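You operate a simulated robot arm through the tools that you are given. There is no shell and no other tool.

You are at the controls of a simulated robot arm. One attempt, no reset.

TASK
Clamp the small silver frame and wipe the smear off its glass.
Fine: use the orange pad, damped in the water tin; pad back, lid on the water tin, clamp open again. What is to be rubbed or washed off counts as gone when no trace of it is left.
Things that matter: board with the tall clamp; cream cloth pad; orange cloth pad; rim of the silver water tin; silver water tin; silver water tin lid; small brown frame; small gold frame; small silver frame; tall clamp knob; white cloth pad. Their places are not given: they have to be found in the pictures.

It is judged by the outcome, as a careful person would: the job done as asked, and still so three seconds after it is handed in. It fails if anything else is knocked over, pushed out of place, dropped, spilled or broken. Lids that push on must go on centred and level and be pressed home; caps that screw on are set level and turned clockwise until they are tight.

THE ROBOT
A 7-joint arm with a two-finger parallel gripper, fixed in place. Base frame: the origin is at the foot of the arm, x ahead of it, y to its left, z up. Units: m, degrees, N and s.
Its first joint turns from -132.0 to 132.0 degrees. Payload 3.91 kg.
The TCP is the grasp point between the finger pads, 0.03 m short of the fingertips. In the tool frame z runs along the fingers and y along their closing line. The gripper opens to 0.11 m. The fingers are 0.02 m wide and 0.01 m thick; the gripper's body (0.048 by 0.112 m) begins 0.055 m behind the TCP.
Orientation is that of the tool frame in the base frame, as a unit quaternion [x, y, z, w]. With the fingers straight down and closing along the base's y, the tool's x points along the base's -x, its y along +y and its z along -z.

THE INTERFACE
- The arm moves only by the tool drive_tool. Its argument "commands" is text: rows parted by semicolons, each of 7 numbers parted by spaces: the turn, a rotation vector about the tool's x, y, z in degrees, then the shift along the tool's x, y, z in m, then the gripper command, from -1 (shut) to 1 (fully open), values between in proportion. In form: rx ry rz x y z fingers; .... A call has 1 to 20 rows; each row is the pose to reach, as a shift and turn from the pose commanded when the call began, along the tool's axes at that moment. A row lasts 0.2 s, in which the tool goes at most 0.05 m and 8.6 degrees; a call with a longer step from one row to the next is refused whole, and so is a gripper value outside its range. A pose out of reach is approached as far as the arm can. The call stops where the force on the tool passes 50 N (or 10 N more than at its start, if that is more) or the arm is blocked; 0.2 s more then pass. Each finger travels about 0.108 m/s and halts on what it meets, pressing with about 42 N; the grip force reading is that of the motor and also rises with nothing between the fingers. The clock runs only during rows and for 0.2 s after the last one: add rows that repeat a pose to give the fingers time. The reply holds the time, the measured pose of the TCP, the force on the tool along the base axes, the opening and the grip force, in the units named above and with some noise, with the torque about the TCP (base axes, N m) and any sound that the robot's microphone picked up.
- Cameras (640 x 400 px; columns grow to the right, rows downward): "scene" is fixed at [0.2225, -0.6499, 1.5577]; the picture's right is [0.95, -0.32, 0.00], its down [-0.13, -0.38, -0.91] and it looks along [0.29, 0.87, -0.40] (base axes); focal length 313 px, centre (320, 200). "wrist" rides on the gripper at [0.072, 0.017, -0.103] in the tool frame; the picture's right is [-0.23, 0.97, 0.00], its down [-0.76, -0.18, -0.62] and it looks along [-0.61, -0.14, 0.78] (tool axes); focal length 222 px, centre (320, 200).
- capture(camera): a new picture of that camera. The clock stands still meanwhile.
- pixel_to_xyz(camera, pixels): for up to 12 pixels [column, row] of the newest picture of that camera ("zoom" is the newest enlarged one), the place [x, y, z] in the base frame of the surface seen there, good to about 0.002 m. The clock stands still meanwhile.
- enlarge(camera, box): a new picture of the part [left, top, right, bottom] of that camera's present view, enlarged. The clock stands still meanwhile.
- job_done(): hands the job in; it is judged then, once.

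Leave the gripper open and the arm clear of the work at the hand-in unless told otherwise.

The tools are called after "Emit:" as name(argument=value, ...) on one line, values as JSON. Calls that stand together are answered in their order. drive_tool: Moves the arm, as the interface text tells. Its arguments: {"type":"object","properties":{"commands":{"type":"string"}},"required":["commands"]} The other tools are called the same way: capture (camera) takes a picture; pixel_to_xyz (camera, pixels) gives the place of the surface under pixels of a picture; enlarge (camera, box) takes an enlarged picture of a part of a camera's view; job_done () hands the job in.

At the start:

```text
t: 0.0
tcp_pos: [0.5229, 0.3858, 1.1483]
tcp_rot: [0.001, 1.0, 0.0, 0.0]
force: [0.1, -0.1, 0.3]
moment: [-0.03, 0.01, -0.03]
width: 0.1103
grasp_force: 0.1
```

scene: 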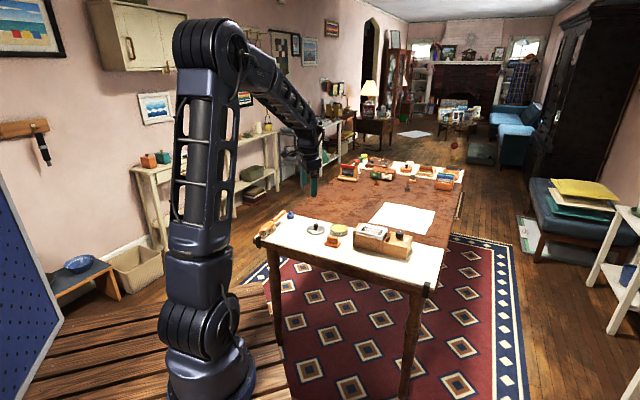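
wrist: 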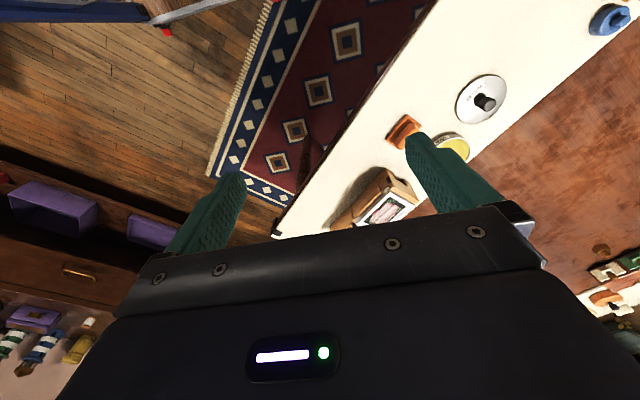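

I see a table with a clamp box, an orange pad near (405,132) in the wrist view, a lid with a black knob, and other items. I'll enlarge parts of the scene view to identify things.

Emit:
enlarge(camera="scene", box=[250, 190, 450, 290])

Emit:
enlarge(camera="scene", box=[320, 140, 480, 220])

Emit:
enlarge(camera="wrist", box=[320, 0, 640, 240])

```text
3.20 times, centred on (350, 240) of scene
```

zoom: 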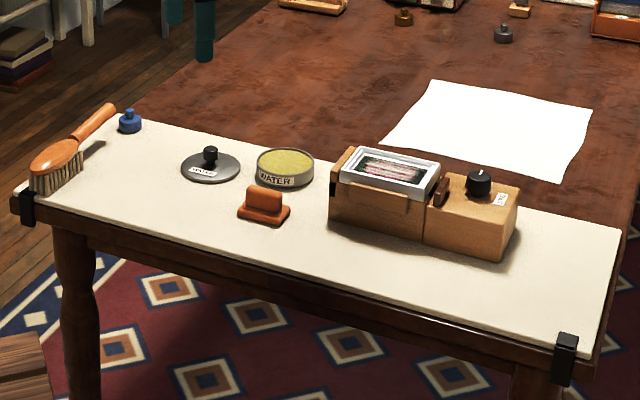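

```text
4.00 times, centred on (400, 180) of scene
```

zoom: 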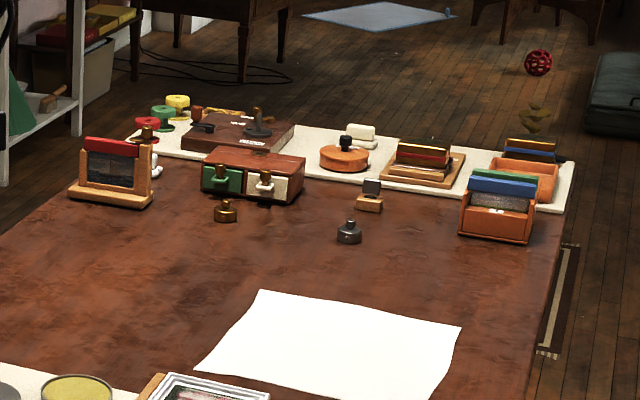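

```text
1.67 times, centred on (480, 120) of wrist
```

zoom: 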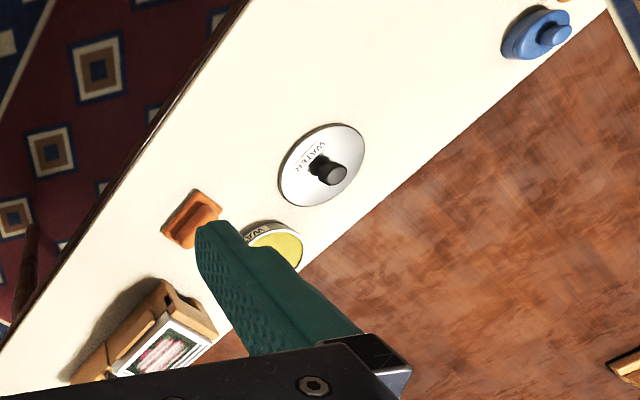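

The silver-framed picture seems to lie in the clamp board near the black knob. I'll look closer at the clamp, the tin, and the pad.

Emit:
enlarge(camera="scene", box=[345, 215, 425, 275])

Emit:
enlarge(camera="scene", box=[285, 220, 365, 270])

Emit:
enlarge(camera="scene", box=[340, 160, 420, 210])

Emit:
enlarge(camera="scene", box=[400, 160, 480, 210])

```text
6.67 times, centred on (385, 245) of scene
```

zoom: 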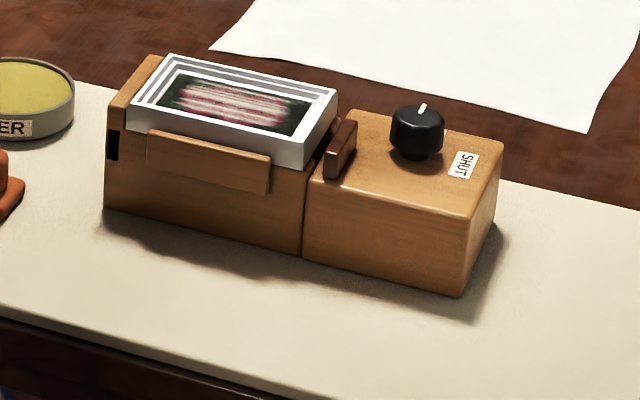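

```text
8.00 times, centred on (325, 245) of scene
```

zoom: 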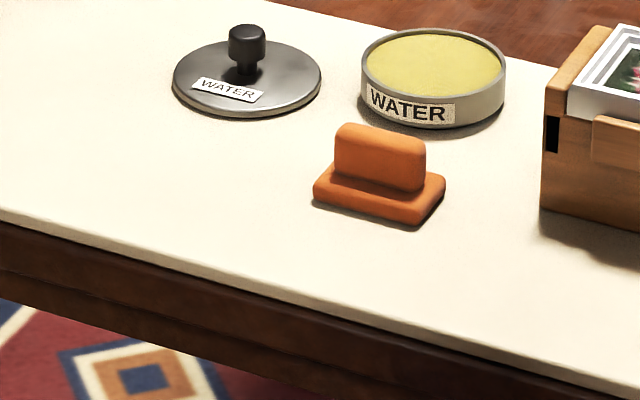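

```text
8.00 times, centred on (380, 185) of scene
```

zoom: 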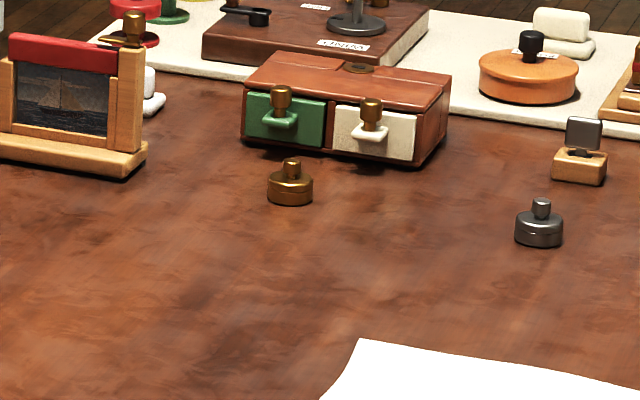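

```text
8.00 times, centred on (440, 185) of scene
```

zoom: 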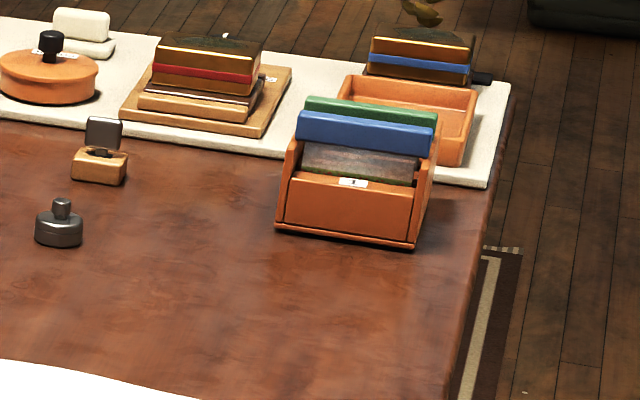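

I'll measure key points in this latest region: first re-enlarge the clamp, then query pixels.

Emit:
enlarge(camera="scene", box=[345, 215, 425, 275])

Emit:
pixel_to_xyz(camera="zoom", pixels=[[418, 112], [422, 108], [416, 150], [463, 165], [340, 150], [168, 56], [335, 92], [302, 165], [130, 125], [225, 105], [400, 350], [480, 190]])

Emit:
pixel_to_xyz(camera="scene", pixels=[[316, 225], [315, 232], [339, 229], [332, 236], [338, 232], [332, 239], [331, 232], [345, 230], [316, 229], [300, 240]])

```text
6.67 times, centred on (385, 245) of scene
```

zoom: 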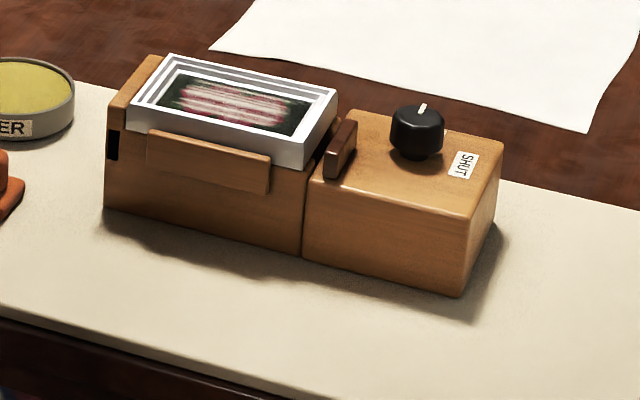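

```text
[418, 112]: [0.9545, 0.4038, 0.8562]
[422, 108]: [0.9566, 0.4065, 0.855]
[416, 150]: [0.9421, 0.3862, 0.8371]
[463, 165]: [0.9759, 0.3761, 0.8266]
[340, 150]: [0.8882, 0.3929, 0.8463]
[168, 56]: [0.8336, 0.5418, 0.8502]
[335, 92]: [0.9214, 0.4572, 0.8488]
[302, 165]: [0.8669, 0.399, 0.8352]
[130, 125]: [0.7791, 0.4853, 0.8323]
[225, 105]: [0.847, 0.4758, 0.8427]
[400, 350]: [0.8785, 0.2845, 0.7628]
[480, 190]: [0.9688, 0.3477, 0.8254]
```

```text
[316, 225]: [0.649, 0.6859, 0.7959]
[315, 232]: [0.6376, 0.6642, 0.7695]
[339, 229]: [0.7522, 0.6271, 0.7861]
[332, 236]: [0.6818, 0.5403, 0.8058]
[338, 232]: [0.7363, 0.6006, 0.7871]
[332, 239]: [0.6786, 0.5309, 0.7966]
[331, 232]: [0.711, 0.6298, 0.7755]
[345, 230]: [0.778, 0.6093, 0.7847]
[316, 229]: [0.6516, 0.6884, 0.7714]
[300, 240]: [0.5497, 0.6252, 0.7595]
```

Table top is at about z = 0.76. The clamp board spans x 0.78–0.98, y 0.35–0.54, and the knob sits near (0.95, 0.40, 0.85). I'll move the arm forward and high, so the wrist camera can look down at the clamp.

Emit:
drive_tool(commands="0 0 0 -0.045 0.01 0 1; 0 0 0 -0.09 0.02 0 1; 0 0 0 -0.135 0.03 0 1; 0 0 0 -0.18 0.04 0 1; 0 0 0 -0.18 0.04 0 1")

Emit:
capture(camera="wrist")

Emit:
capture(camera="scene")

```text
t: 1.2
tcp_pos: [0.7031, 0.426, 1.1506]
tcp_rot: [0.0, 1.0, 0.0, -0.001]
force: [-0.8, 0.2, 0.5]
moment: [-0.01, 0.01, 0.03]
width: 0.1101
grasp_force: 0.1
```

```text
taken
```

wrist: 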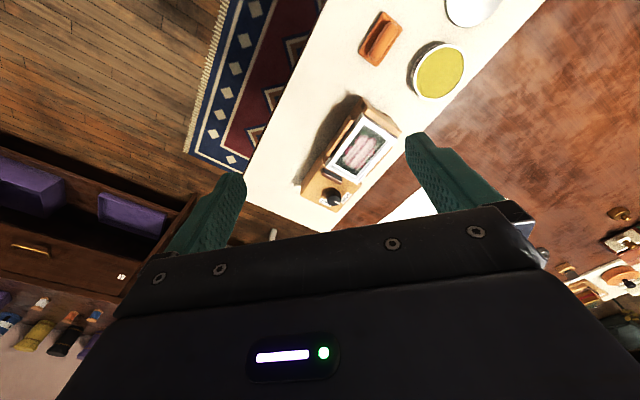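

```text
taken
```

scene: 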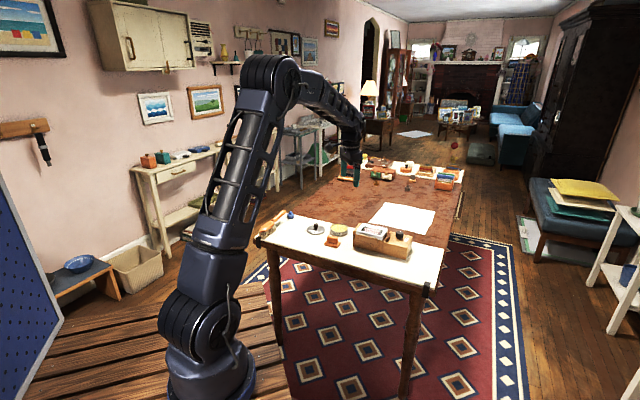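

The clamp is visible around (355,155) and the knob around (330,195). I'll enlarge and measure.

Emit:
enlarge(camera="wrist", box=[290, 85, 420, 215])

Emit:
enlarge(camera="wrist", box=[340, 0, 500, 110])

Emit:
pixel_to_xyz(camera="zoom", pixels=[[150, 60], [200, 90], [90, 230], [400, 190], [460, 285], [300, 280], [400, 280], [510, 60], [160, 150], [180, 140]])

```text
3.08 times, centred on (355, 150) of wrist
```

zoom: 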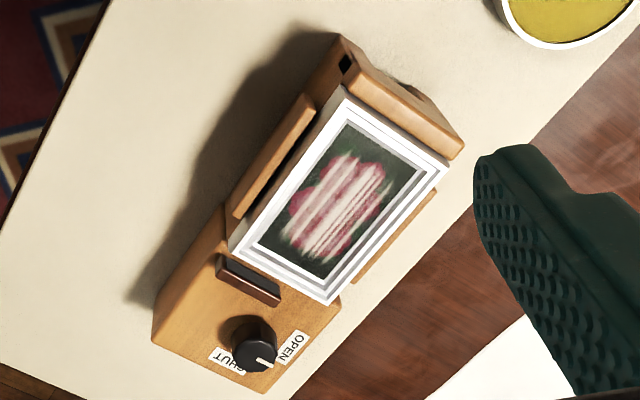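

```text
3.64 times, centred on (420, 55) of wrist
```

zoom: 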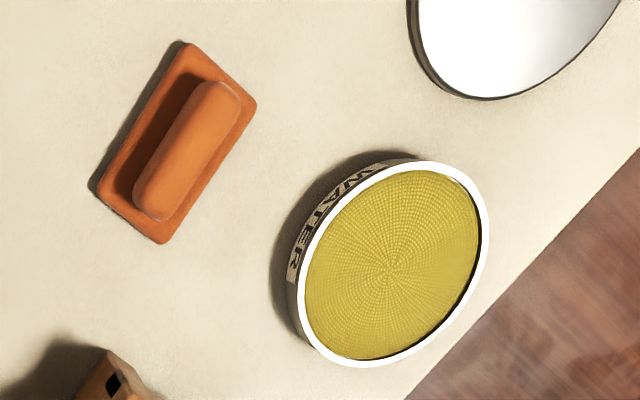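

```text
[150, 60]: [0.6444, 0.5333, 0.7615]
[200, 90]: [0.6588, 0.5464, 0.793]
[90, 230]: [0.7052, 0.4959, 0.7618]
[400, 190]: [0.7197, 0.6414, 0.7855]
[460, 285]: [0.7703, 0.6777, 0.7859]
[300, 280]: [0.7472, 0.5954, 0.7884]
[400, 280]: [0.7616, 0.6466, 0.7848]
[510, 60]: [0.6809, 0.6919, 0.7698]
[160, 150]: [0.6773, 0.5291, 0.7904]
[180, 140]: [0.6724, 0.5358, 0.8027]
```

The frame is the silver one with a red/white smear on its glass. The knob pointer seems to be near OPEN, with SHUT on the other side. I'll zoom into the knob and frame for exact points.

Emit:
enlarge(camera="wrist", box=[310, 160, 370, 210])

Emit:
pixel_to_xyz(camera="zoom", pixels=[[250, 260], [290, 320], [340, 260], [180, 330], [310, 350], [200, 100], [250, 120], [120, 60], [270, 140], [330, 140], [80, 260]])

```text
8.00 times, centred on (340, 185) of wrist
```

zoom: 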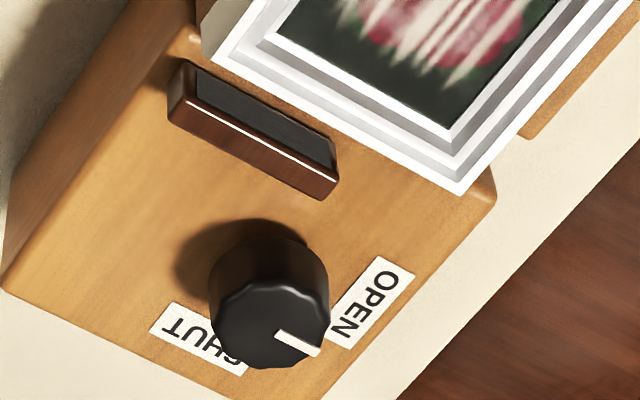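

```text
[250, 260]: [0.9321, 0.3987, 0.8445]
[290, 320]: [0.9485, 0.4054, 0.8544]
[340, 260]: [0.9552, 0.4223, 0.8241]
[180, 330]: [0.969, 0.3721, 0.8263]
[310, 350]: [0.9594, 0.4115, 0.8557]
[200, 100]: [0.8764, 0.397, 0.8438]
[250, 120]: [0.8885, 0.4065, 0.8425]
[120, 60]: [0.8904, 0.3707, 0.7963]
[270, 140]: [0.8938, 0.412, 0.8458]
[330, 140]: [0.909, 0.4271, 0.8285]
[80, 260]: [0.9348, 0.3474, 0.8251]
```

The knob is centred near (0.948, 0.402), top z ≈ 0.856. Its pointer is at OPEN (away from the board's long axis), with SHUT a quarter turn clockwise from above. The knob may be at the edge of reach, so I'll move forward for a closer look and to test reach.

Emit:
drive_tool(commands="0 0 0 -0.04 0.005 0.02 1; 0 0 0 -0.08 0.01 0.04 1; 0 0 0 -0.12 0.012 0.07 1; 0 0 0 -0.15 0.015 0.10 1; 0 0 0 -0.15 0.015 0.10 1")

Emit:
capture(camera="wrist")

Emit:
enlarge(camera="wrist", box=[260, 100, 420, 200])

```text
t: 2.4
tcp_pos: [0.8505, 0.4404, 1.0499]
tcp_rot: [0.0, 1.0, 0.0, 0.0]
force: [-0.5, 1.4, -0.2]
moment: [-0.03, 0.0, 0.0]
width: 0.1104
grasp_force: 0.1
```

```text
taken
```

wrist: 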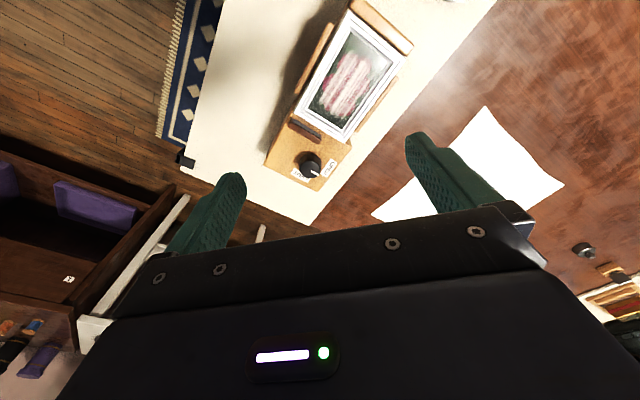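

```text
4.00 times, centred on (340, 150) of wrist
```

zoom: 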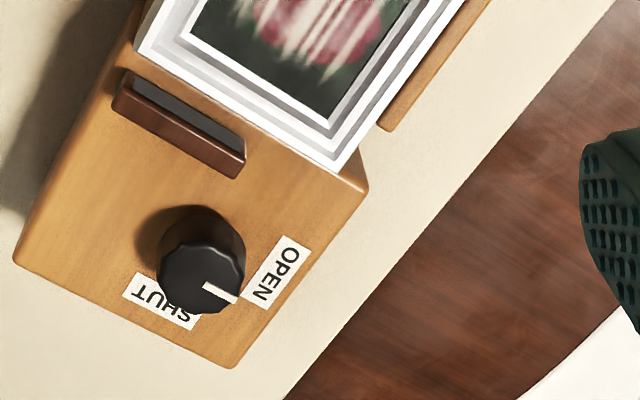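

I'll measure the knob's top face outline, the labels, the jaw, and the frame corners in this zoom.

Emit:
pixel_to_xyz(camera="zoom", pixels=[[165, 278], [237, 275], [205, 306], [198, 248], [200, 278], [206, 287], [234, 298], [280, 265], [145, 292], [185, 120], [225, 170], [345, 185]])

Emit:
pixel_to_xyz(camera="wrist", pixels=[[349, 12], [406, 57], [346, 141], [296, 115], [345, 85], [325, 40], [360, 10], [380, 30], [313, 50], [380, 100], [310, 180], [268, 165]])

Emit:
enlarge(camera="wrist", box=[270, 0, 430, 150])

```text
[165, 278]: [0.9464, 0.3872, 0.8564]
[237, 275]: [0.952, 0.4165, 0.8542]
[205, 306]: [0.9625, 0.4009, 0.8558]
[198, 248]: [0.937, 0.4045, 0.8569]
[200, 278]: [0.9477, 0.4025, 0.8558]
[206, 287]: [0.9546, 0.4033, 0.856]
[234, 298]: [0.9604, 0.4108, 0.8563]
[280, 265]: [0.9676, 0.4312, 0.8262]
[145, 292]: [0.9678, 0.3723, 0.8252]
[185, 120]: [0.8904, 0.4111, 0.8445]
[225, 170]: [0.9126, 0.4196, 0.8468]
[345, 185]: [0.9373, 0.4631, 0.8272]
```

```text
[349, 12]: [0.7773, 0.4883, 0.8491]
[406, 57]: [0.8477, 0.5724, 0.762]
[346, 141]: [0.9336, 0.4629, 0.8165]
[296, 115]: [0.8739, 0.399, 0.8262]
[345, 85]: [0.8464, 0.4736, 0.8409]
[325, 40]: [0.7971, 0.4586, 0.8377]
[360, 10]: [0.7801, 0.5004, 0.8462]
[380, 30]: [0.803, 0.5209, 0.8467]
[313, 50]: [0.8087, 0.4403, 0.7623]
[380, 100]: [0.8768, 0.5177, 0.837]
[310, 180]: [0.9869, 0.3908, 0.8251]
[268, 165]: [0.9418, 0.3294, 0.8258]
```

```text
2.67 times, centred on (350, 75) of wrist
```

zoom: 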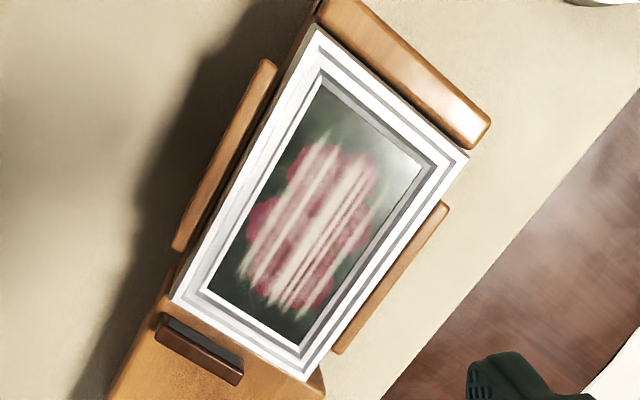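

The glass shows a pink flower print with a whitish streaky smear on it. I'll measure glass corners, smear extents and frame edge heights in this zoom.

Emit:
pixel_to_xyz(camera="zoom", pixels=[[327, 88], [418, 163], [297, 340], [212, 288], [325, 140], [375, 180], [250, 270], [300, 305], [316, 215], [318, 30], [462, 155], [305, 375]])

Emit:
pixel_to_xyz(camera="zoom", pixels=[[178, 298], [245, 200], [380, 265], [400, 80], [215, 170], [395, 270], [200, 345], [240, 380], [165, 320], [270, 130], [300, 200], [280, 250]])

```text
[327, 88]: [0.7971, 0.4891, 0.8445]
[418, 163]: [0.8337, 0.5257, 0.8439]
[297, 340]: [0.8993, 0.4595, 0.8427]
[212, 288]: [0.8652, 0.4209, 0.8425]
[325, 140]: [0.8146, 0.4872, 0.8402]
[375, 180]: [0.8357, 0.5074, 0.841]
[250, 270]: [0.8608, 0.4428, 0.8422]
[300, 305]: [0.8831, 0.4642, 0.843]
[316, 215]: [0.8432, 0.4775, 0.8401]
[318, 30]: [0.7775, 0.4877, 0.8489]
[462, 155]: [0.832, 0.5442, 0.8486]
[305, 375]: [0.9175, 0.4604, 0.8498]
```

```text
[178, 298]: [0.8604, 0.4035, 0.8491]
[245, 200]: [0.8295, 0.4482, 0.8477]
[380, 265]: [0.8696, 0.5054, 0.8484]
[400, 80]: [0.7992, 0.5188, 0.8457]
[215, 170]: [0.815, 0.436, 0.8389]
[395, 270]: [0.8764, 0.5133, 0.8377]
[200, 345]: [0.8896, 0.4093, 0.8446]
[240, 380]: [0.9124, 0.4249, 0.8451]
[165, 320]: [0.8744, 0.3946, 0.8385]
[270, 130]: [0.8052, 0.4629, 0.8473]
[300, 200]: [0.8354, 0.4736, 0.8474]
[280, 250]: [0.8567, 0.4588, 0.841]
```

Frame outline: long axis runs at about −45° in the base frame, glass at z ≈ 0.842, rim 0.849. The smear spans about ±0.036 by ±0.018 around (0.848, 0.474). Next I test straight-down reach by going over the knob at a safe height (z ≈ 0.95).

Emit:
drive_tool(commands="0 0 0 -0.03 -0.012 0.03 -0.1; 0 0 0 -0.06 -0.025 0.06 -0.1; 0 0 0 -0.096 -0.038 0.09 -0.1; 0 0 0 -0.096 -0.038 0.09 -0.1; 0 0 0 -0.096 -0.038 0.09 -0.1")

Emit:
capture(camera="wrist")

```text
t: 3.6
tcp_pos: [0.9501, 0.4033, 0.9604]
tcp_rot: [0.0, 1.0, -0.001, -0.001]
force: [0.0, -0.2, -0.2]
moment: [0.01, 0.0, -0.01]
width: 0.0492
grasp_force: 0.1
```

```text
taken
```

wrist: 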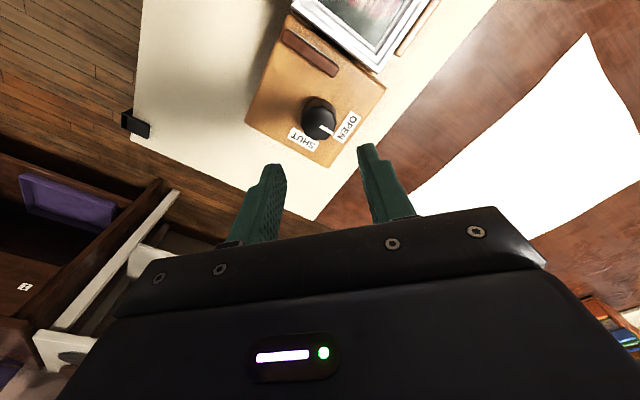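

Straight-down reach works at z = 0.96. Let me refine the knob position from here, and check that the wrist can turn +90° (clockwise from above) in the air first.

Emit:
enlarge(camera="wrist", box=[270, 70, 370, 150])

Emit:
pixel_to_xyz(camera="wrist", pixels=[[320, 126], [307, 123], [334, 122], [322, 137], [318, 112], [302, 58], [330, 73], [285, 40], [318, 105], [345, 125]])

Emit:
drive_tool(commands="0 0 8 0 0 0 -0.1; 0 0 16 0 0 0 -0.1; 0 0 24 0 0 0 -0.1; 0 0 32 0 0 0 -0.1; 0 0 40 0 0 0 -0.1; 0 0 48 0 0 0 -0.1; 0 0 56 0 0 0 -0.1; 0 0 64 0 0 0 -0.1; 0 0 72 0 0 0 -0.1; 0 0 80 0 0 0 -0.1; 0 0 88 0 0 0 -0.1; 0 0 96 0 0 0 -0.1; 0 0 96 0 0 0 -0.1")

```text
5.00 times, centred on (320, 110) of wrist
```

zoom: 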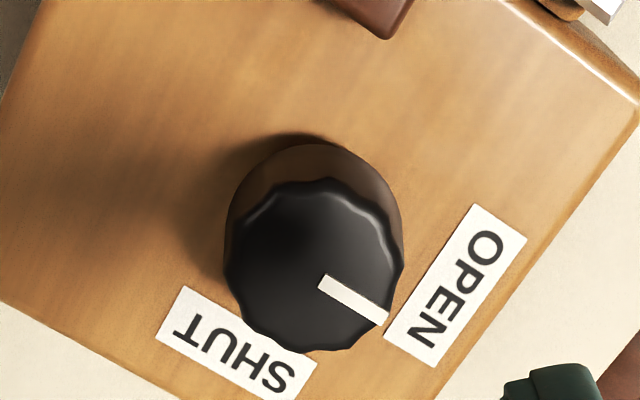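

```text
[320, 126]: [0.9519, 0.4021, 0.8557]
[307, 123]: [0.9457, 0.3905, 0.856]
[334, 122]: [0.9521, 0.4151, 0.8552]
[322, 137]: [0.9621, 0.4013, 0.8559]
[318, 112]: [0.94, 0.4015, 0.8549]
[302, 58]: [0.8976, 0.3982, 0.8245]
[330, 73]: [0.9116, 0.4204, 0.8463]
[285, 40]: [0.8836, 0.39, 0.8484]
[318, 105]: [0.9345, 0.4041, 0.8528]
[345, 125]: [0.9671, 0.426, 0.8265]
```

```text
t: 6.4
tcp_pos: [0.9488, 0.4025, 0.9593]
tcp_rot: [0.744, 0.668, 0.0, 0.001]
force: [0.3, 0.2, 0.2]
moment: [0.01, 0.02, 0.04]
width: 0.0494
grasp_force: 0.0
```

The knob centre is (0.949, 0.402) and the wrist turned +96° fine. I'll turn back to the starting yaw and lower to z ≈ 0.90, fingers 0.05 apart.

Emit:
drive_tool(commands="0 0 -8 0 0 0 -0.1; 0 0 -16 0 0 0 -0.1; 0 0 -24 0 0 0 -0.1; 0 0 -32 0 0 0 -0.1; 0 0 -40 0 0 0 -0.1; 0 0 -48 0 0 0 -0.1; 0 0 -56 0 0 0 -0.1; 0 0 -64 0 0 0 -0.1; 0 0 -72 0 0 0 -0.1; 0 0 -80 0 0 0 -0.1; 0 0 -88 0 0 0 -0.1; 0 0 -96 0 0 0 -0.1; 0 0 -96 0 0 0.03 -0.1; 0 0 -96 0 0 0.055 -0.1; 0 0 -96 0 0 0.055 -0.1; 0 0 -96 0 0 0.055 -0.1")

Emit:
capture(camera="wrist")

```text
t: 9.8
tcp_pos: [0.949, 0.4027, 0.9045]
tcp_rot: [0.0, 1.0, 0.0, 0.0]
force: [-0.7, 0.8, 0.3]
moment: [-0.01, 0.03, -0.02]
width: 0.0498
grasp_force: 0.0
```

```text
taken
```

wrist: 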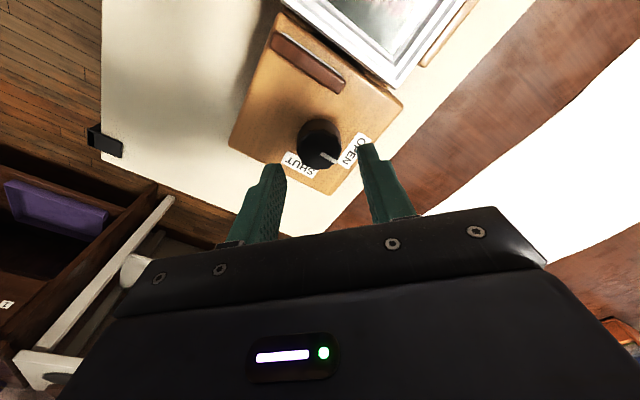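

Fingers straddle the knob with no tilt. Lower 0.041 m more so the fingertips reach about z = 0.834, just above the board top (0.826).

Emit:
drive_tool(commands="0 0 0 0 0 0.02 -0.1; 0 0 0 0 0 0.035 -0.1; 0 0 0 0 0 0.041 -0.1; 0 0 0 0 0 0.041 -0.1")

Emit:
capture(camera="wrist")

```text
t: 10.8
tcp_pos: [0.9485, 0.4026, 0.8629]
tcp_rot: [0.0, 1.0, 0.0, 0.0]
force: [-0.2, -0.5, 0.0]
moment: [0.02, 0.04, 0.01]
width: 0.0496
grasp_force: 0.0
```

```text
taken
```

wrist: 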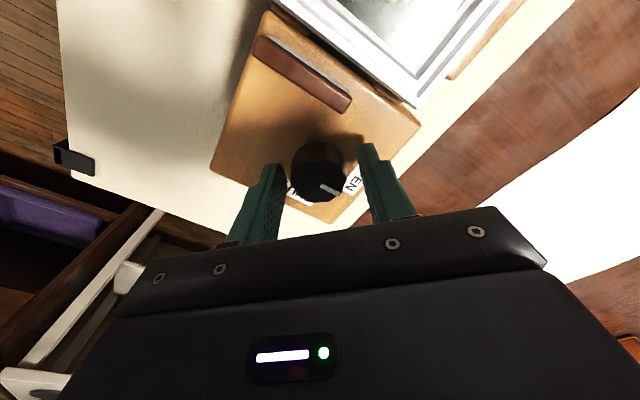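

The fingers are at both sides of the knob. Now close on it.

Emit:
drive_tool(commands="0 0 0 0 0 0 -0.3; 0 0 0 0 0 0 -0.6; 0 0 0 0 0 0 -0.6")

```text
t: 11.6
tcp_pos: [0.9483, 0.4015, 0.8638]
tcp_rot: [-0.001, 1.0, -0.002, 0.0]
force: [-4.1, -11.8, 1.2]
moment: [-0.45, 0.29, -0.02]
width: 0.0354
grasp_force: 45.1
```

Width 0.035 with grip 45 N: the knob is held, with a small sideways load (−12 N in y), so I'll ease 1 mm toward −y and turn clockwise (positive rz) 40° first.

Emit:
drive_tool(commands="0 0 0 0 -0.001 0 -0.7; 0 0 8 0 -0.001 0 -0.7; 0 0 16 0 -0.001 0 -0.7; 0 0 24 0 -0.001 0 -0.7; 0 0 32 0 -0.001 0 -0.7; 0 0 40 0 -0.001 0 -0.7; 0 0 40 0 -0.001 0 -0.7")

Emit:
capture(camera="wrist")

Emit:
enlarge(camera="scene", box=[345, 215, 425, 275])

```text
t: 13.2
tcp_pos: [0.9492, 0.4018, 0.8628]
tcp_rot: [0.343, 0.939, 0.001, 0.0]
force: [9.4, -8.5, 0.5]
moment: [-0.25, -0.45, 0.0]
width: 0.0356
grasp_force: 44.7
```

```text
taken
```

wrist: 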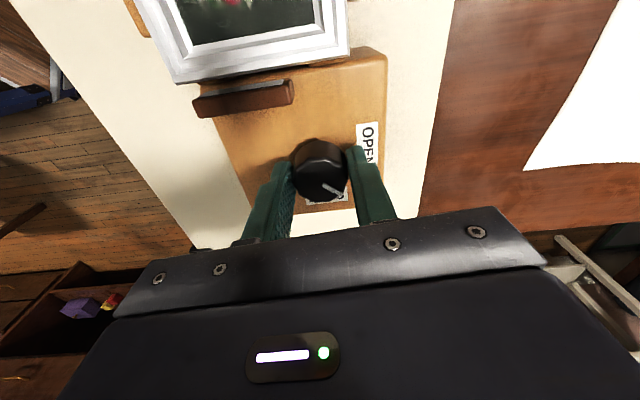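

```text
6.67 times, centred on (385, 245) of scene
```

zoom: 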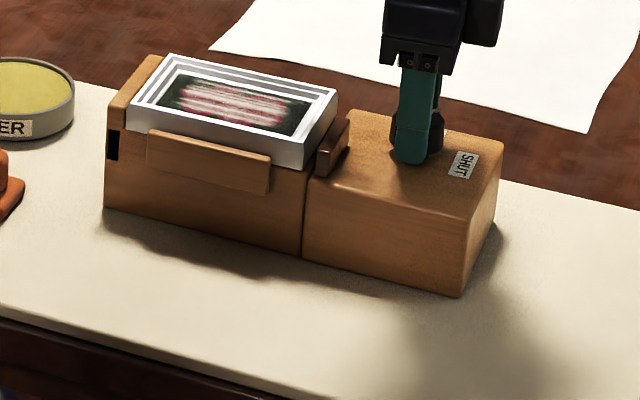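

The jaw moved toward the frame and the knob pointer turned with me. Continue clockwise to 90° total.

Emit:
drive_tool(commands="0 0 8 0 0 0 -0.7; 0 0 16 0 0 0 -0.7; 0 0 24 0 0 0 -0.7; 0 0 32 0 0 0 -0.7; 0 0 40 0 0 0 -0.7; 0 0 48 0 0 0 -0.7; 0 0 50 0 0 0 -0.7; 0 0 50 0 0 0 -0.7")

Emit:
capture(camera="wrist")

Emit:
enlarge(camera="scene", box=[345, 215, 425, 275])

```text
t: 15.0
tcp_pos: [0.9488, 0.4013, 0.8636]
tcp_rot: [0.708, 0.706, 0.001, 0.002]
force: [30.4, 4.2, 5.2]
moment: [0.44, -0.97, 0.01]
width: 0.0355
grasp_force: 45.3
```

```text
taken
```

wrist: 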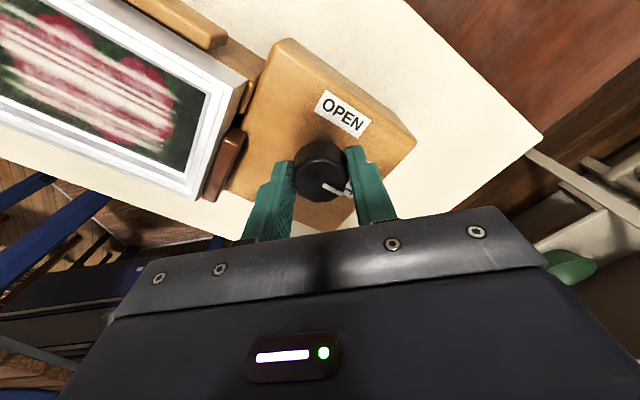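

```text
6.67 times, centred on (385, 245) of scene
```

zoom: 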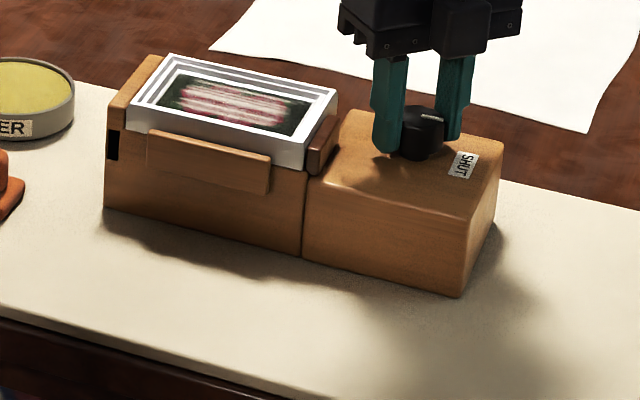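

The jaw now looks up against the frame. I'll check the pointer angle against SHUT and whether the jaw touches.

Emit:
enlarge(camera="wrist", box=[210, 70, 370, 210])

Emit:
pixel_to_xyz(camera="wrist", pixels=[[324, 185], [340, 190], [348, 192], [330, 186], [317, 178], [212, 197], [219, 170]])

```text
2.86 times, centred on (290, 140) of wrist
```

zoom: 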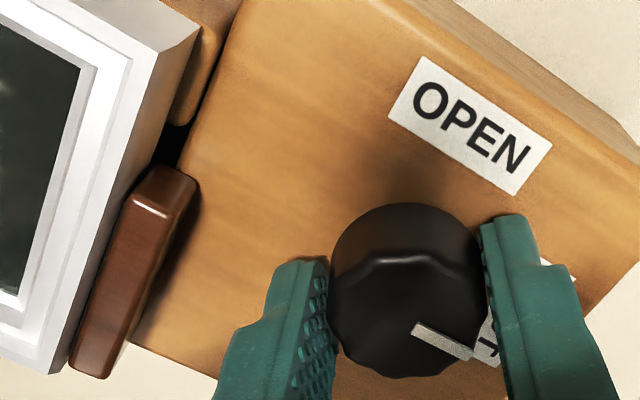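

```text
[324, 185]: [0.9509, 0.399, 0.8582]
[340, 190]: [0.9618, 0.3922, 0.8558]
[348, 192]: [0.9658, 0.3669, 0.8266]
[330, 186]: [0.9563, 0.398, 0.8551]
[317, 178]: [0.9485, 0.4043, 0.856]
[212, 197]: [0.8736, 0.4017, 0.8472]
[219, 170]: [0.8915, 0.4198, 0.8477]
```

The pointer is at about −35°, near SHUT (about −43°), with the jaw at the frame. I'll shift 1.5 mm toward +x (tool y) to relieve the side load and turn a bit further, watching the torque.

Emit:
drive_tool(commands="0 0 0 0 0.0015 0 -0.7; 0 0 4 0 0.0015 0 -0.7; 0 0 8 0 0.0015 0 -0.7; 0 0 8 0 0.0015 0 -0.7")

Emit:
enlarge(camera="wrist", box=[210, 70, 370, 210])

```text
t: 16.0
tcp_pos: [0.9494, 0.4009, 0.863]
tcp_rot: [0.754, 0.656, 0.0, 0.0]
force: [13.3, 2.0, 14.7]
moment: [-0.06, -0.27, 0.67]
width: 0.0354
grasp_force: 44.7
```

```text
2.86 times, centred on (290, 140) of wrist
```

zoom: 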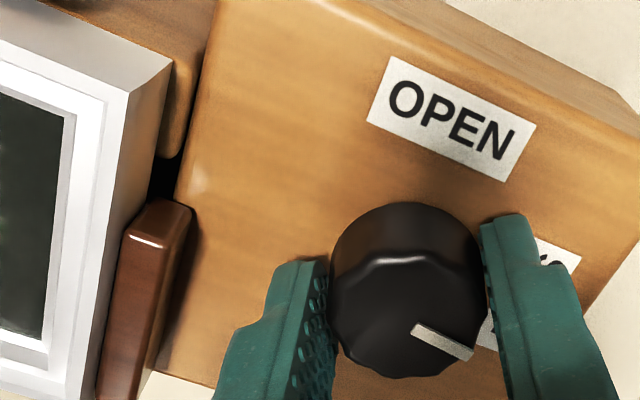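

Torque about z rose to 0.67 N m: the knob is at its SHUT stop and the jaw holds the frame. I'll open the fingers, let them clear, and lift.

Emit:
drive_tool(commands="0 0 8 0 0.0015 0 -0.1; 0 0 8 0 0.0015 0 -0.1; 0 0 8 0 0.0015 0 -0.1; 0 0 8 0 0.0015 -0.03 -0.1; 0 0 8 0 0.0015 -0.07 -0.1; 0 0 8 0 0.0015 -0.11 -0.1; 0 0 8 0 0.0015 -0.14 -0.1; 0 0 8 0 0.0015 -0.14 -0.1")

Emit:
capture(camera="wrist")

Emit:
enlarge(camera="scene", box=[345, 215, 425, 275])

```text
t: 17.8
tcp_pos: [0.9501, 0.4018, 1.003]
tcp_rot: [0.798, 0.602, 0.001, 0.001]
force: [0.1, 0.0, 0.7]
moment: [0.03, -0.01, 0.02]
width: 0.0493
grasp_force: 0.0
```

```text
taken
```

wrist: 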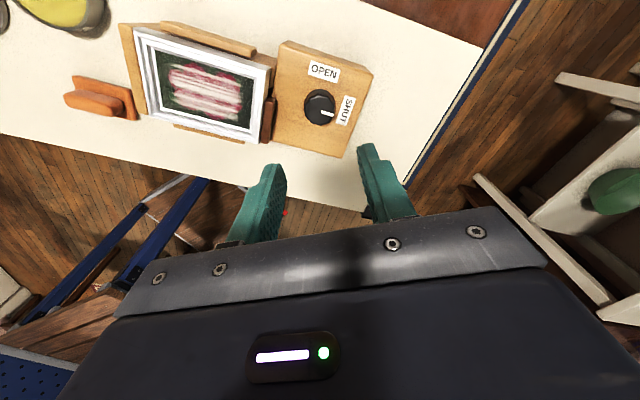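

```text
6.67 times, centred on (385, 245) of scene
```

zoom: 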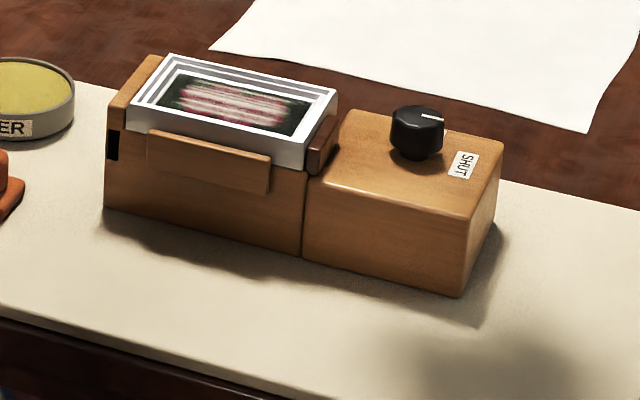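

I note the extra 8° turn happened while opening; harmless. The pointer aims at SHUT. I'll enlarge the wrist view to confirm the jaw contact and to look at the pad at (105,98).

Emit:
enlarge(camera="wrist", box=[100, 10, 380, 170])

Emit:
pixel_to_xyz(camera="wrist", pixels=[[138, 30], [273, 60], [253, 140], [148, 117], [210, 82], [312, 108], [332, 112], [200, 60], [205, 105]])

```text
2.29 times, centred on (240, 90) of wrist
```

zoom: 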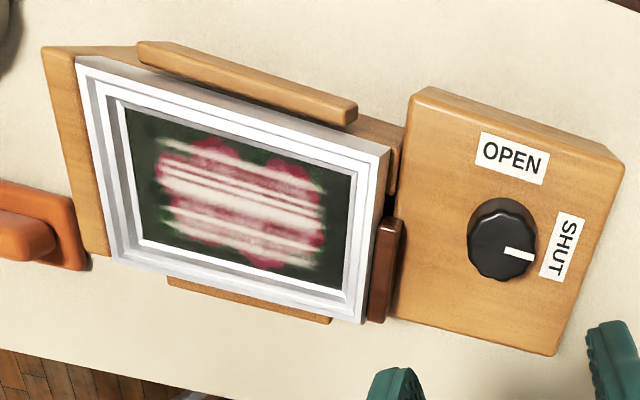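

```text
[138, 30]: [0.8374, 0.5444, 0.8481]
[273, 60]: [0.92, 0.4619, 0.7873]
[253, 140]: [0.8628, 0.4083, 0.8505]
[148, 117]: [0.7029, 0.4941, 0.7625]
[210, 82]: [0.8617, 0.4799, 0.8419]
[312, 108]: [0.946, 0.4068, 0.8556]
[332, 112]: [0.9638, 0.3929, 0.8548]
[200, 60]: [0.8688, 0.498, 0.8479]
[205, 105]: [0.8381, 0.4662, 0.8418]
```

The clamp is properly shut and the frame held. Next I go over the orange pad near (0.672, 0.538), turning to yaw +45° so the fingers close across its ridge, staying at z ≈ 0.99, gripper opened to about 0.06.

Emit:
drive_tool(commands="0 0 -7.625 0.00675 -0.0381 0.0016 0.1; 0 0 -15.25 0.0135 -0.0762 0.0033 0.1; 0 0 -22.875 0.02025 -0.1143 0.005 0.1; 0 0 -30.5 0.027 -0.1524 0.0065 0.1; 0 0 -38.125 0.03375 -0.1905 0.008 0.1; 0 0 -45.75 0.0405 -0.2286 0.01 0.1; 0 0 -53.375 0.04725 -0.2667 0.0115 0.1; 0 0 -61 0.054 -0.3047 0.013 0.1; 0 0 -61 0.054 -0.3047 0.013 0.1")

Emit:
capture(camera="wrist")

Emit:
enlarge(camera="wrist", box=[250, 40, 390, 140])

```text
t: 19.8
tcp_pos: [0.6738, 0.5375, 0.9883]
tcp_rot: [0.382, 0.924, 0.0, 0.0]
force: [-0.5, -0.7, 0.3]
moment: [0.02, 0.0, -0.01]
width: 0.0603
grasp_force: 0.1
```

```text
taken
```

wrist: 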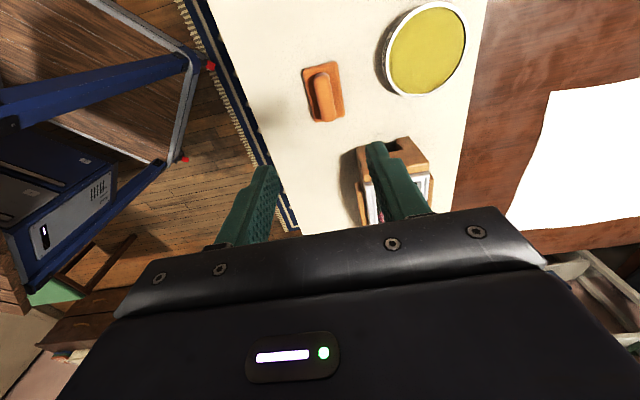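

```text
4.00 times, centred on (320, 90) of wrist
```

zoom: 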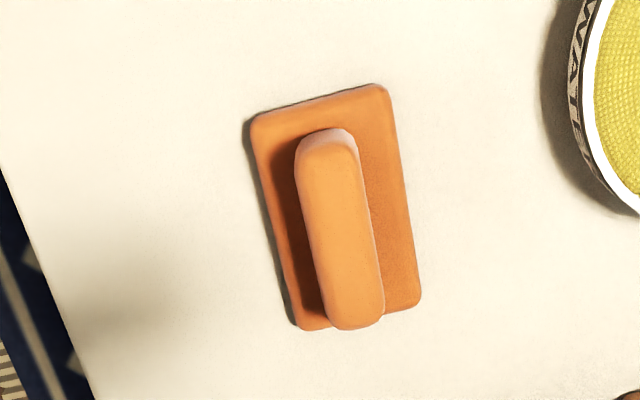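

The pad is clear at (323,92). I'll measure its base corners and ridge top points.

Emit:
pixel_to_xyz(camera="zoom", pixels=[[258, 122], [380, 92], [415, 295], [305, 322], [325, 150], [355, 310], [340, 230], [310, 160], [350, 150], [370, 290], [330, 300], [275, 200]])

Emit:
pixel_to_xyz(camera="zoom", pixels=[[300, 190], [312, 250], [352, 200], [368, 260], [395, 200], [270, 160], [340, 270], [333, 190], [370, 110], [300, 112]])

```text
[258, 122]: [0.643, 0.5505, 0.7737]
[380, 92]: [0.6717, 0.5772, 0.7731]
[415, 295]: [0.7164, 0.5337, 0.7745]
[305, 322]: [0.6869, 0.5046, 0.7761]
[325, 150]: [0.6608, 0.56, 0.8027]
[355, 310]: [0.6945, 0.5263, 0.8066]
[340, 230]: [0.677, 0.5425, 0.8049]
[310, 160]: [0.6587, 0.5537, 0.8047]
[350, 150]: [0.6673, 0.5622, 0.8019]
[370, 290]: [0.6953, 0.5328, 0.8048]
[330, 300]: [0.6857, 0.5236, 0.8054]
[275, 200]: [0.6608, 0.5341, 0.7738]
```

```text
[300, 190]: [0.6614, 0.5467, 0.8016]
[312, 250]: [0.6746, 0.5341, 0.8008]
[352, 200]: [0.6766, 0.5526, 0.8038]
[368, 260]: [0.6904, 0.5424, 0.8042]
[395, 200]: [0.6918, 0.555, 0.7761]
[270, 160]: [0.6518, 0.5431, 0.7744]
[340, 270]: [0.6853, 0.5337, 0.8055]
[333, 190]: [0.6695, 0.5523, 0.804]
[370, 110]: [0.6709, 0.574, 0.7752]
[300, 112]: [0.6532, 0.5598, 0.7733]
```

Pad: base 0.064 × 0.039, thickness ≈ 0.013, ridge about 0.016 wide with top z = 0.805, centre (0.6785, 0.5425). It will fit inside the 0.096 × 0.052 glass opening. I lower over the ridge to z ≈ 0.85 first.

Emit:
drive_tool(commands="0 0 0 0 0.007 0.04 0; 0 0 0 0 0.007 0.08 0; 0 0 0 0 0.007 0.115 0; 0 0 0 0 0.007 0.135 0; 0 0 0 0 0.007 0.135 0")

Emit:
capture(camera="wrist")

```text
t: 21.0
tcp_pos: [0.6794, 0.5417, 0.8554]
tcp_rot: [0.383, 0.924, 0.0, 0.0]
force: [-0.2, -0.1, -0.2]
moment: [-0.02, 0.01, 0.01]
width: 0.055
grasp_force: 0.2
```

```text
taken
```

wrist: 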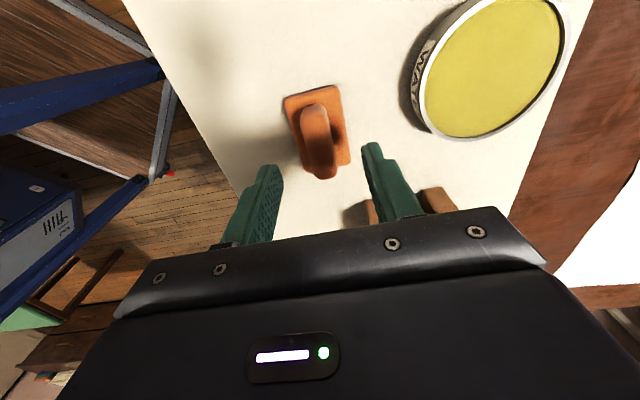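

Aligned over the ridge. Lower 0.045 m to z ≈ 0.810 and close on the ridge.

Emit:
drive_tool(commands="0 0 0 0 0 0.03 0; 0 0 0 0 0 0.044 0; 0 0 0 0 0 0.044 0; 0 0 0 0 0 0.044 -0.4; 0 0 0 0 0 0.044 -0.85; 0 0 0 0 0 0.044 -0.85; 0 0 0 0 0 0.044 -0.85")

Emit:
capture(camera="wrist")

```text
t: 22.6
tcp_pos: [0.6779, 0.542, 0.8124]
tcp_rot: [0.383, 0.924, -0.001, 0.001]
force: [0.9, -0.2, -0.1]
moment: [0.02, 0.03, 0.0]
width: 0.0185
grasp_force: 41.8
```

```text
taken
```

wrist: 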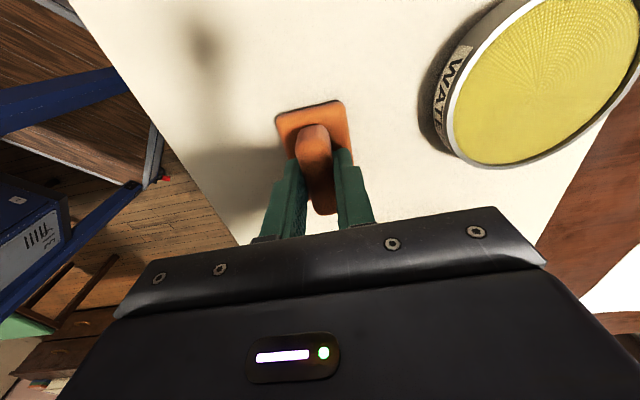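

Gripped (0.0185 wide). The pad bottom is thus about 0.050 below the TCP. Lift 0.08 m and look at the tin.

Emit:
drive_tool(commands="0 0 0 0 0 -0.03 -0.85; 0 0 0 0 0 -0.06 -0.85; 0 0 0 0 0 -0.09 -0.85; 0 0 0 0 0 -0.09 -0.85")

Emit:
capture(camera="wrist")

Emit:
enlarge(camera="scene", box=[285, 215, 365, 265])

```text
t: 23.6
tcp_pos: [0.6787, 0.5429, 0.901]
tcp_rot: [0.383, 0.924, 0.0, 0.0]
force: [0.3, 1.1, -1.0]
moment: [-0.01, -0.03, -0.01]
width: 0.0187
grasp_force: 42.2
```

```text
taken
```

wrist: 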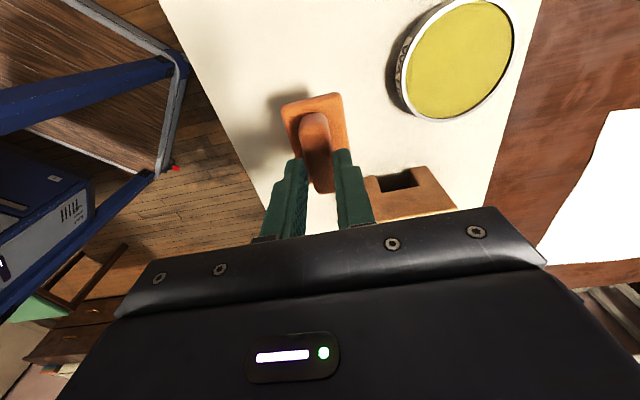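

```text
8.00 times, centred on (325, 240) of scene
```

zoom: 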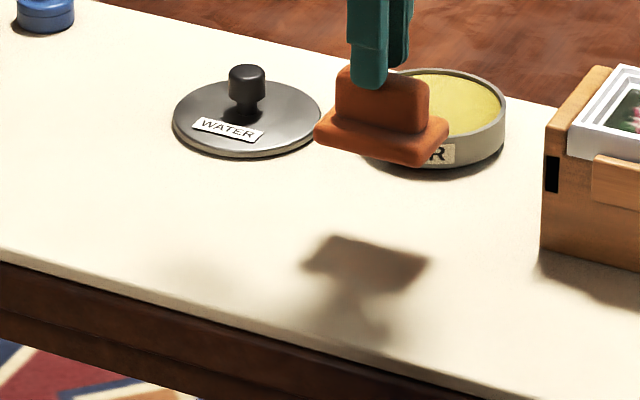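

The pad is lifted level. I'll measure the tin rim and sponge: rim in the wrist view goes around (405,60), (440,8), (512,40), (450,118), sponge centre (458,62).

Emit:
pixel_to_xyz(camera="wrist", pixels=[[404, 70], [434, 10], [515, 30], [430, 119], [490, 95], [418, 112], [458, 62], [430, 70], [480, 40], [450, 90], [478, 2], [402, 85]])

Emit:
enlarge(camera="wrist", box=[380, 0, 540, 130])

```text
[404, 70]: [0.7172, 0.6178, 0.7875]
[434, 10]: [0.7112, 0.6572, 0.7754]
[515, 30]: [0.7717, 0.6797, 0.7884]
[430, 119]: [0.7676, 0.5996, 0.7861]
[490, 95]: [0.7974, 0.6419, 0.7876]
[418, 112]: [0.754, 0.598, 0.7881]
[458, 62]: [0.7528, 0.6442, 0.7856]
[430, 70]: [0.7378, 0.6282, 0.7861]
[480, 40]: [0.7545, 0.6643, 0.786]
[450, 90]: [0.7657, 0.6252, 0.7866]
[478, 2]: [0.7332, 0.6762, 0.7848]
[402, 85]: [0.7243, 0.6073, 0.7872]
```

```text
3.08 times, centred on (460, 65) of wrist
```

zoom: 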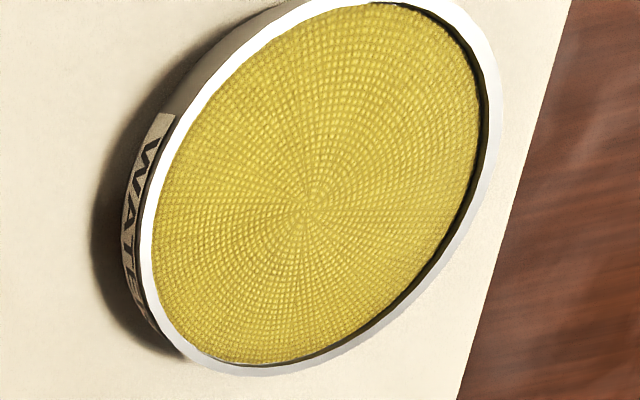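

Tin centre ≈ (0.754, 0.640), rim radius ≈ 0.043, sponge at z ≈ 0.786, so the 0.064 × 0.039 pad fits in. I'll move over the tin, then lower to near the sponge.

Emit:
drive_tool(commands="0 0 0 0.004 0.04 0 -0.85; 0 0 0 0.010 0.08 0 -0.85; 0 0 0 0.0155 0.1223 0 -0.85; 0 0 0 0.0155 0.1223 0 -0.85; 0 0 0 0.0155 0.1223 0.03 -0.85; 0 0 0 0.0155 0.1223 0.05 -0.85; 0 0 0 0.0155 0.1223 0.05 -0.85")

Emit:
capture(camera="wrist")

Emit:
enlarge(camera="scene", box=[295, 205, 375, 265])

```text
t: 25.1
tcp_pos: [0.7562, 0.642, 0.8614]
tcp_rot: [0.383, 0.924, 0.005, 0.002]
force: [-1.8, -0.7, 16.1]
moment: [-0.06, -0.1, 0.02]
width: 0.0076
grasp_force: 0.2
stopped in row 7: the force on the tool passed its limit at 58 N (the readings are from after the stop); the commanded pose is now the measured one
```

```text
taken
```

wrist: 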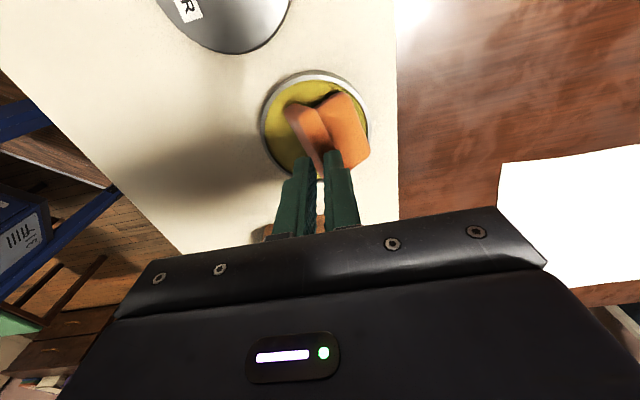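

```text
6.67 times, centred on (335, 235) of scene
```

zoom: 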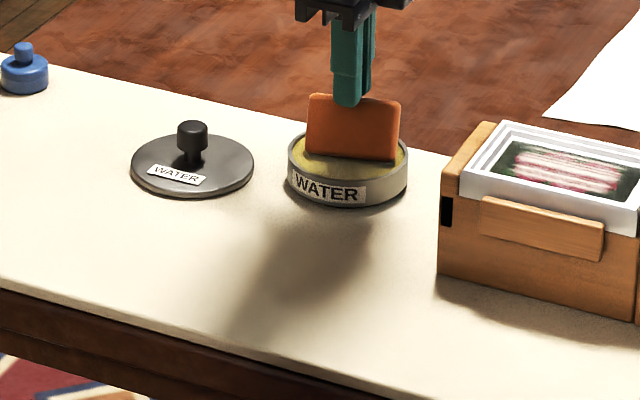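

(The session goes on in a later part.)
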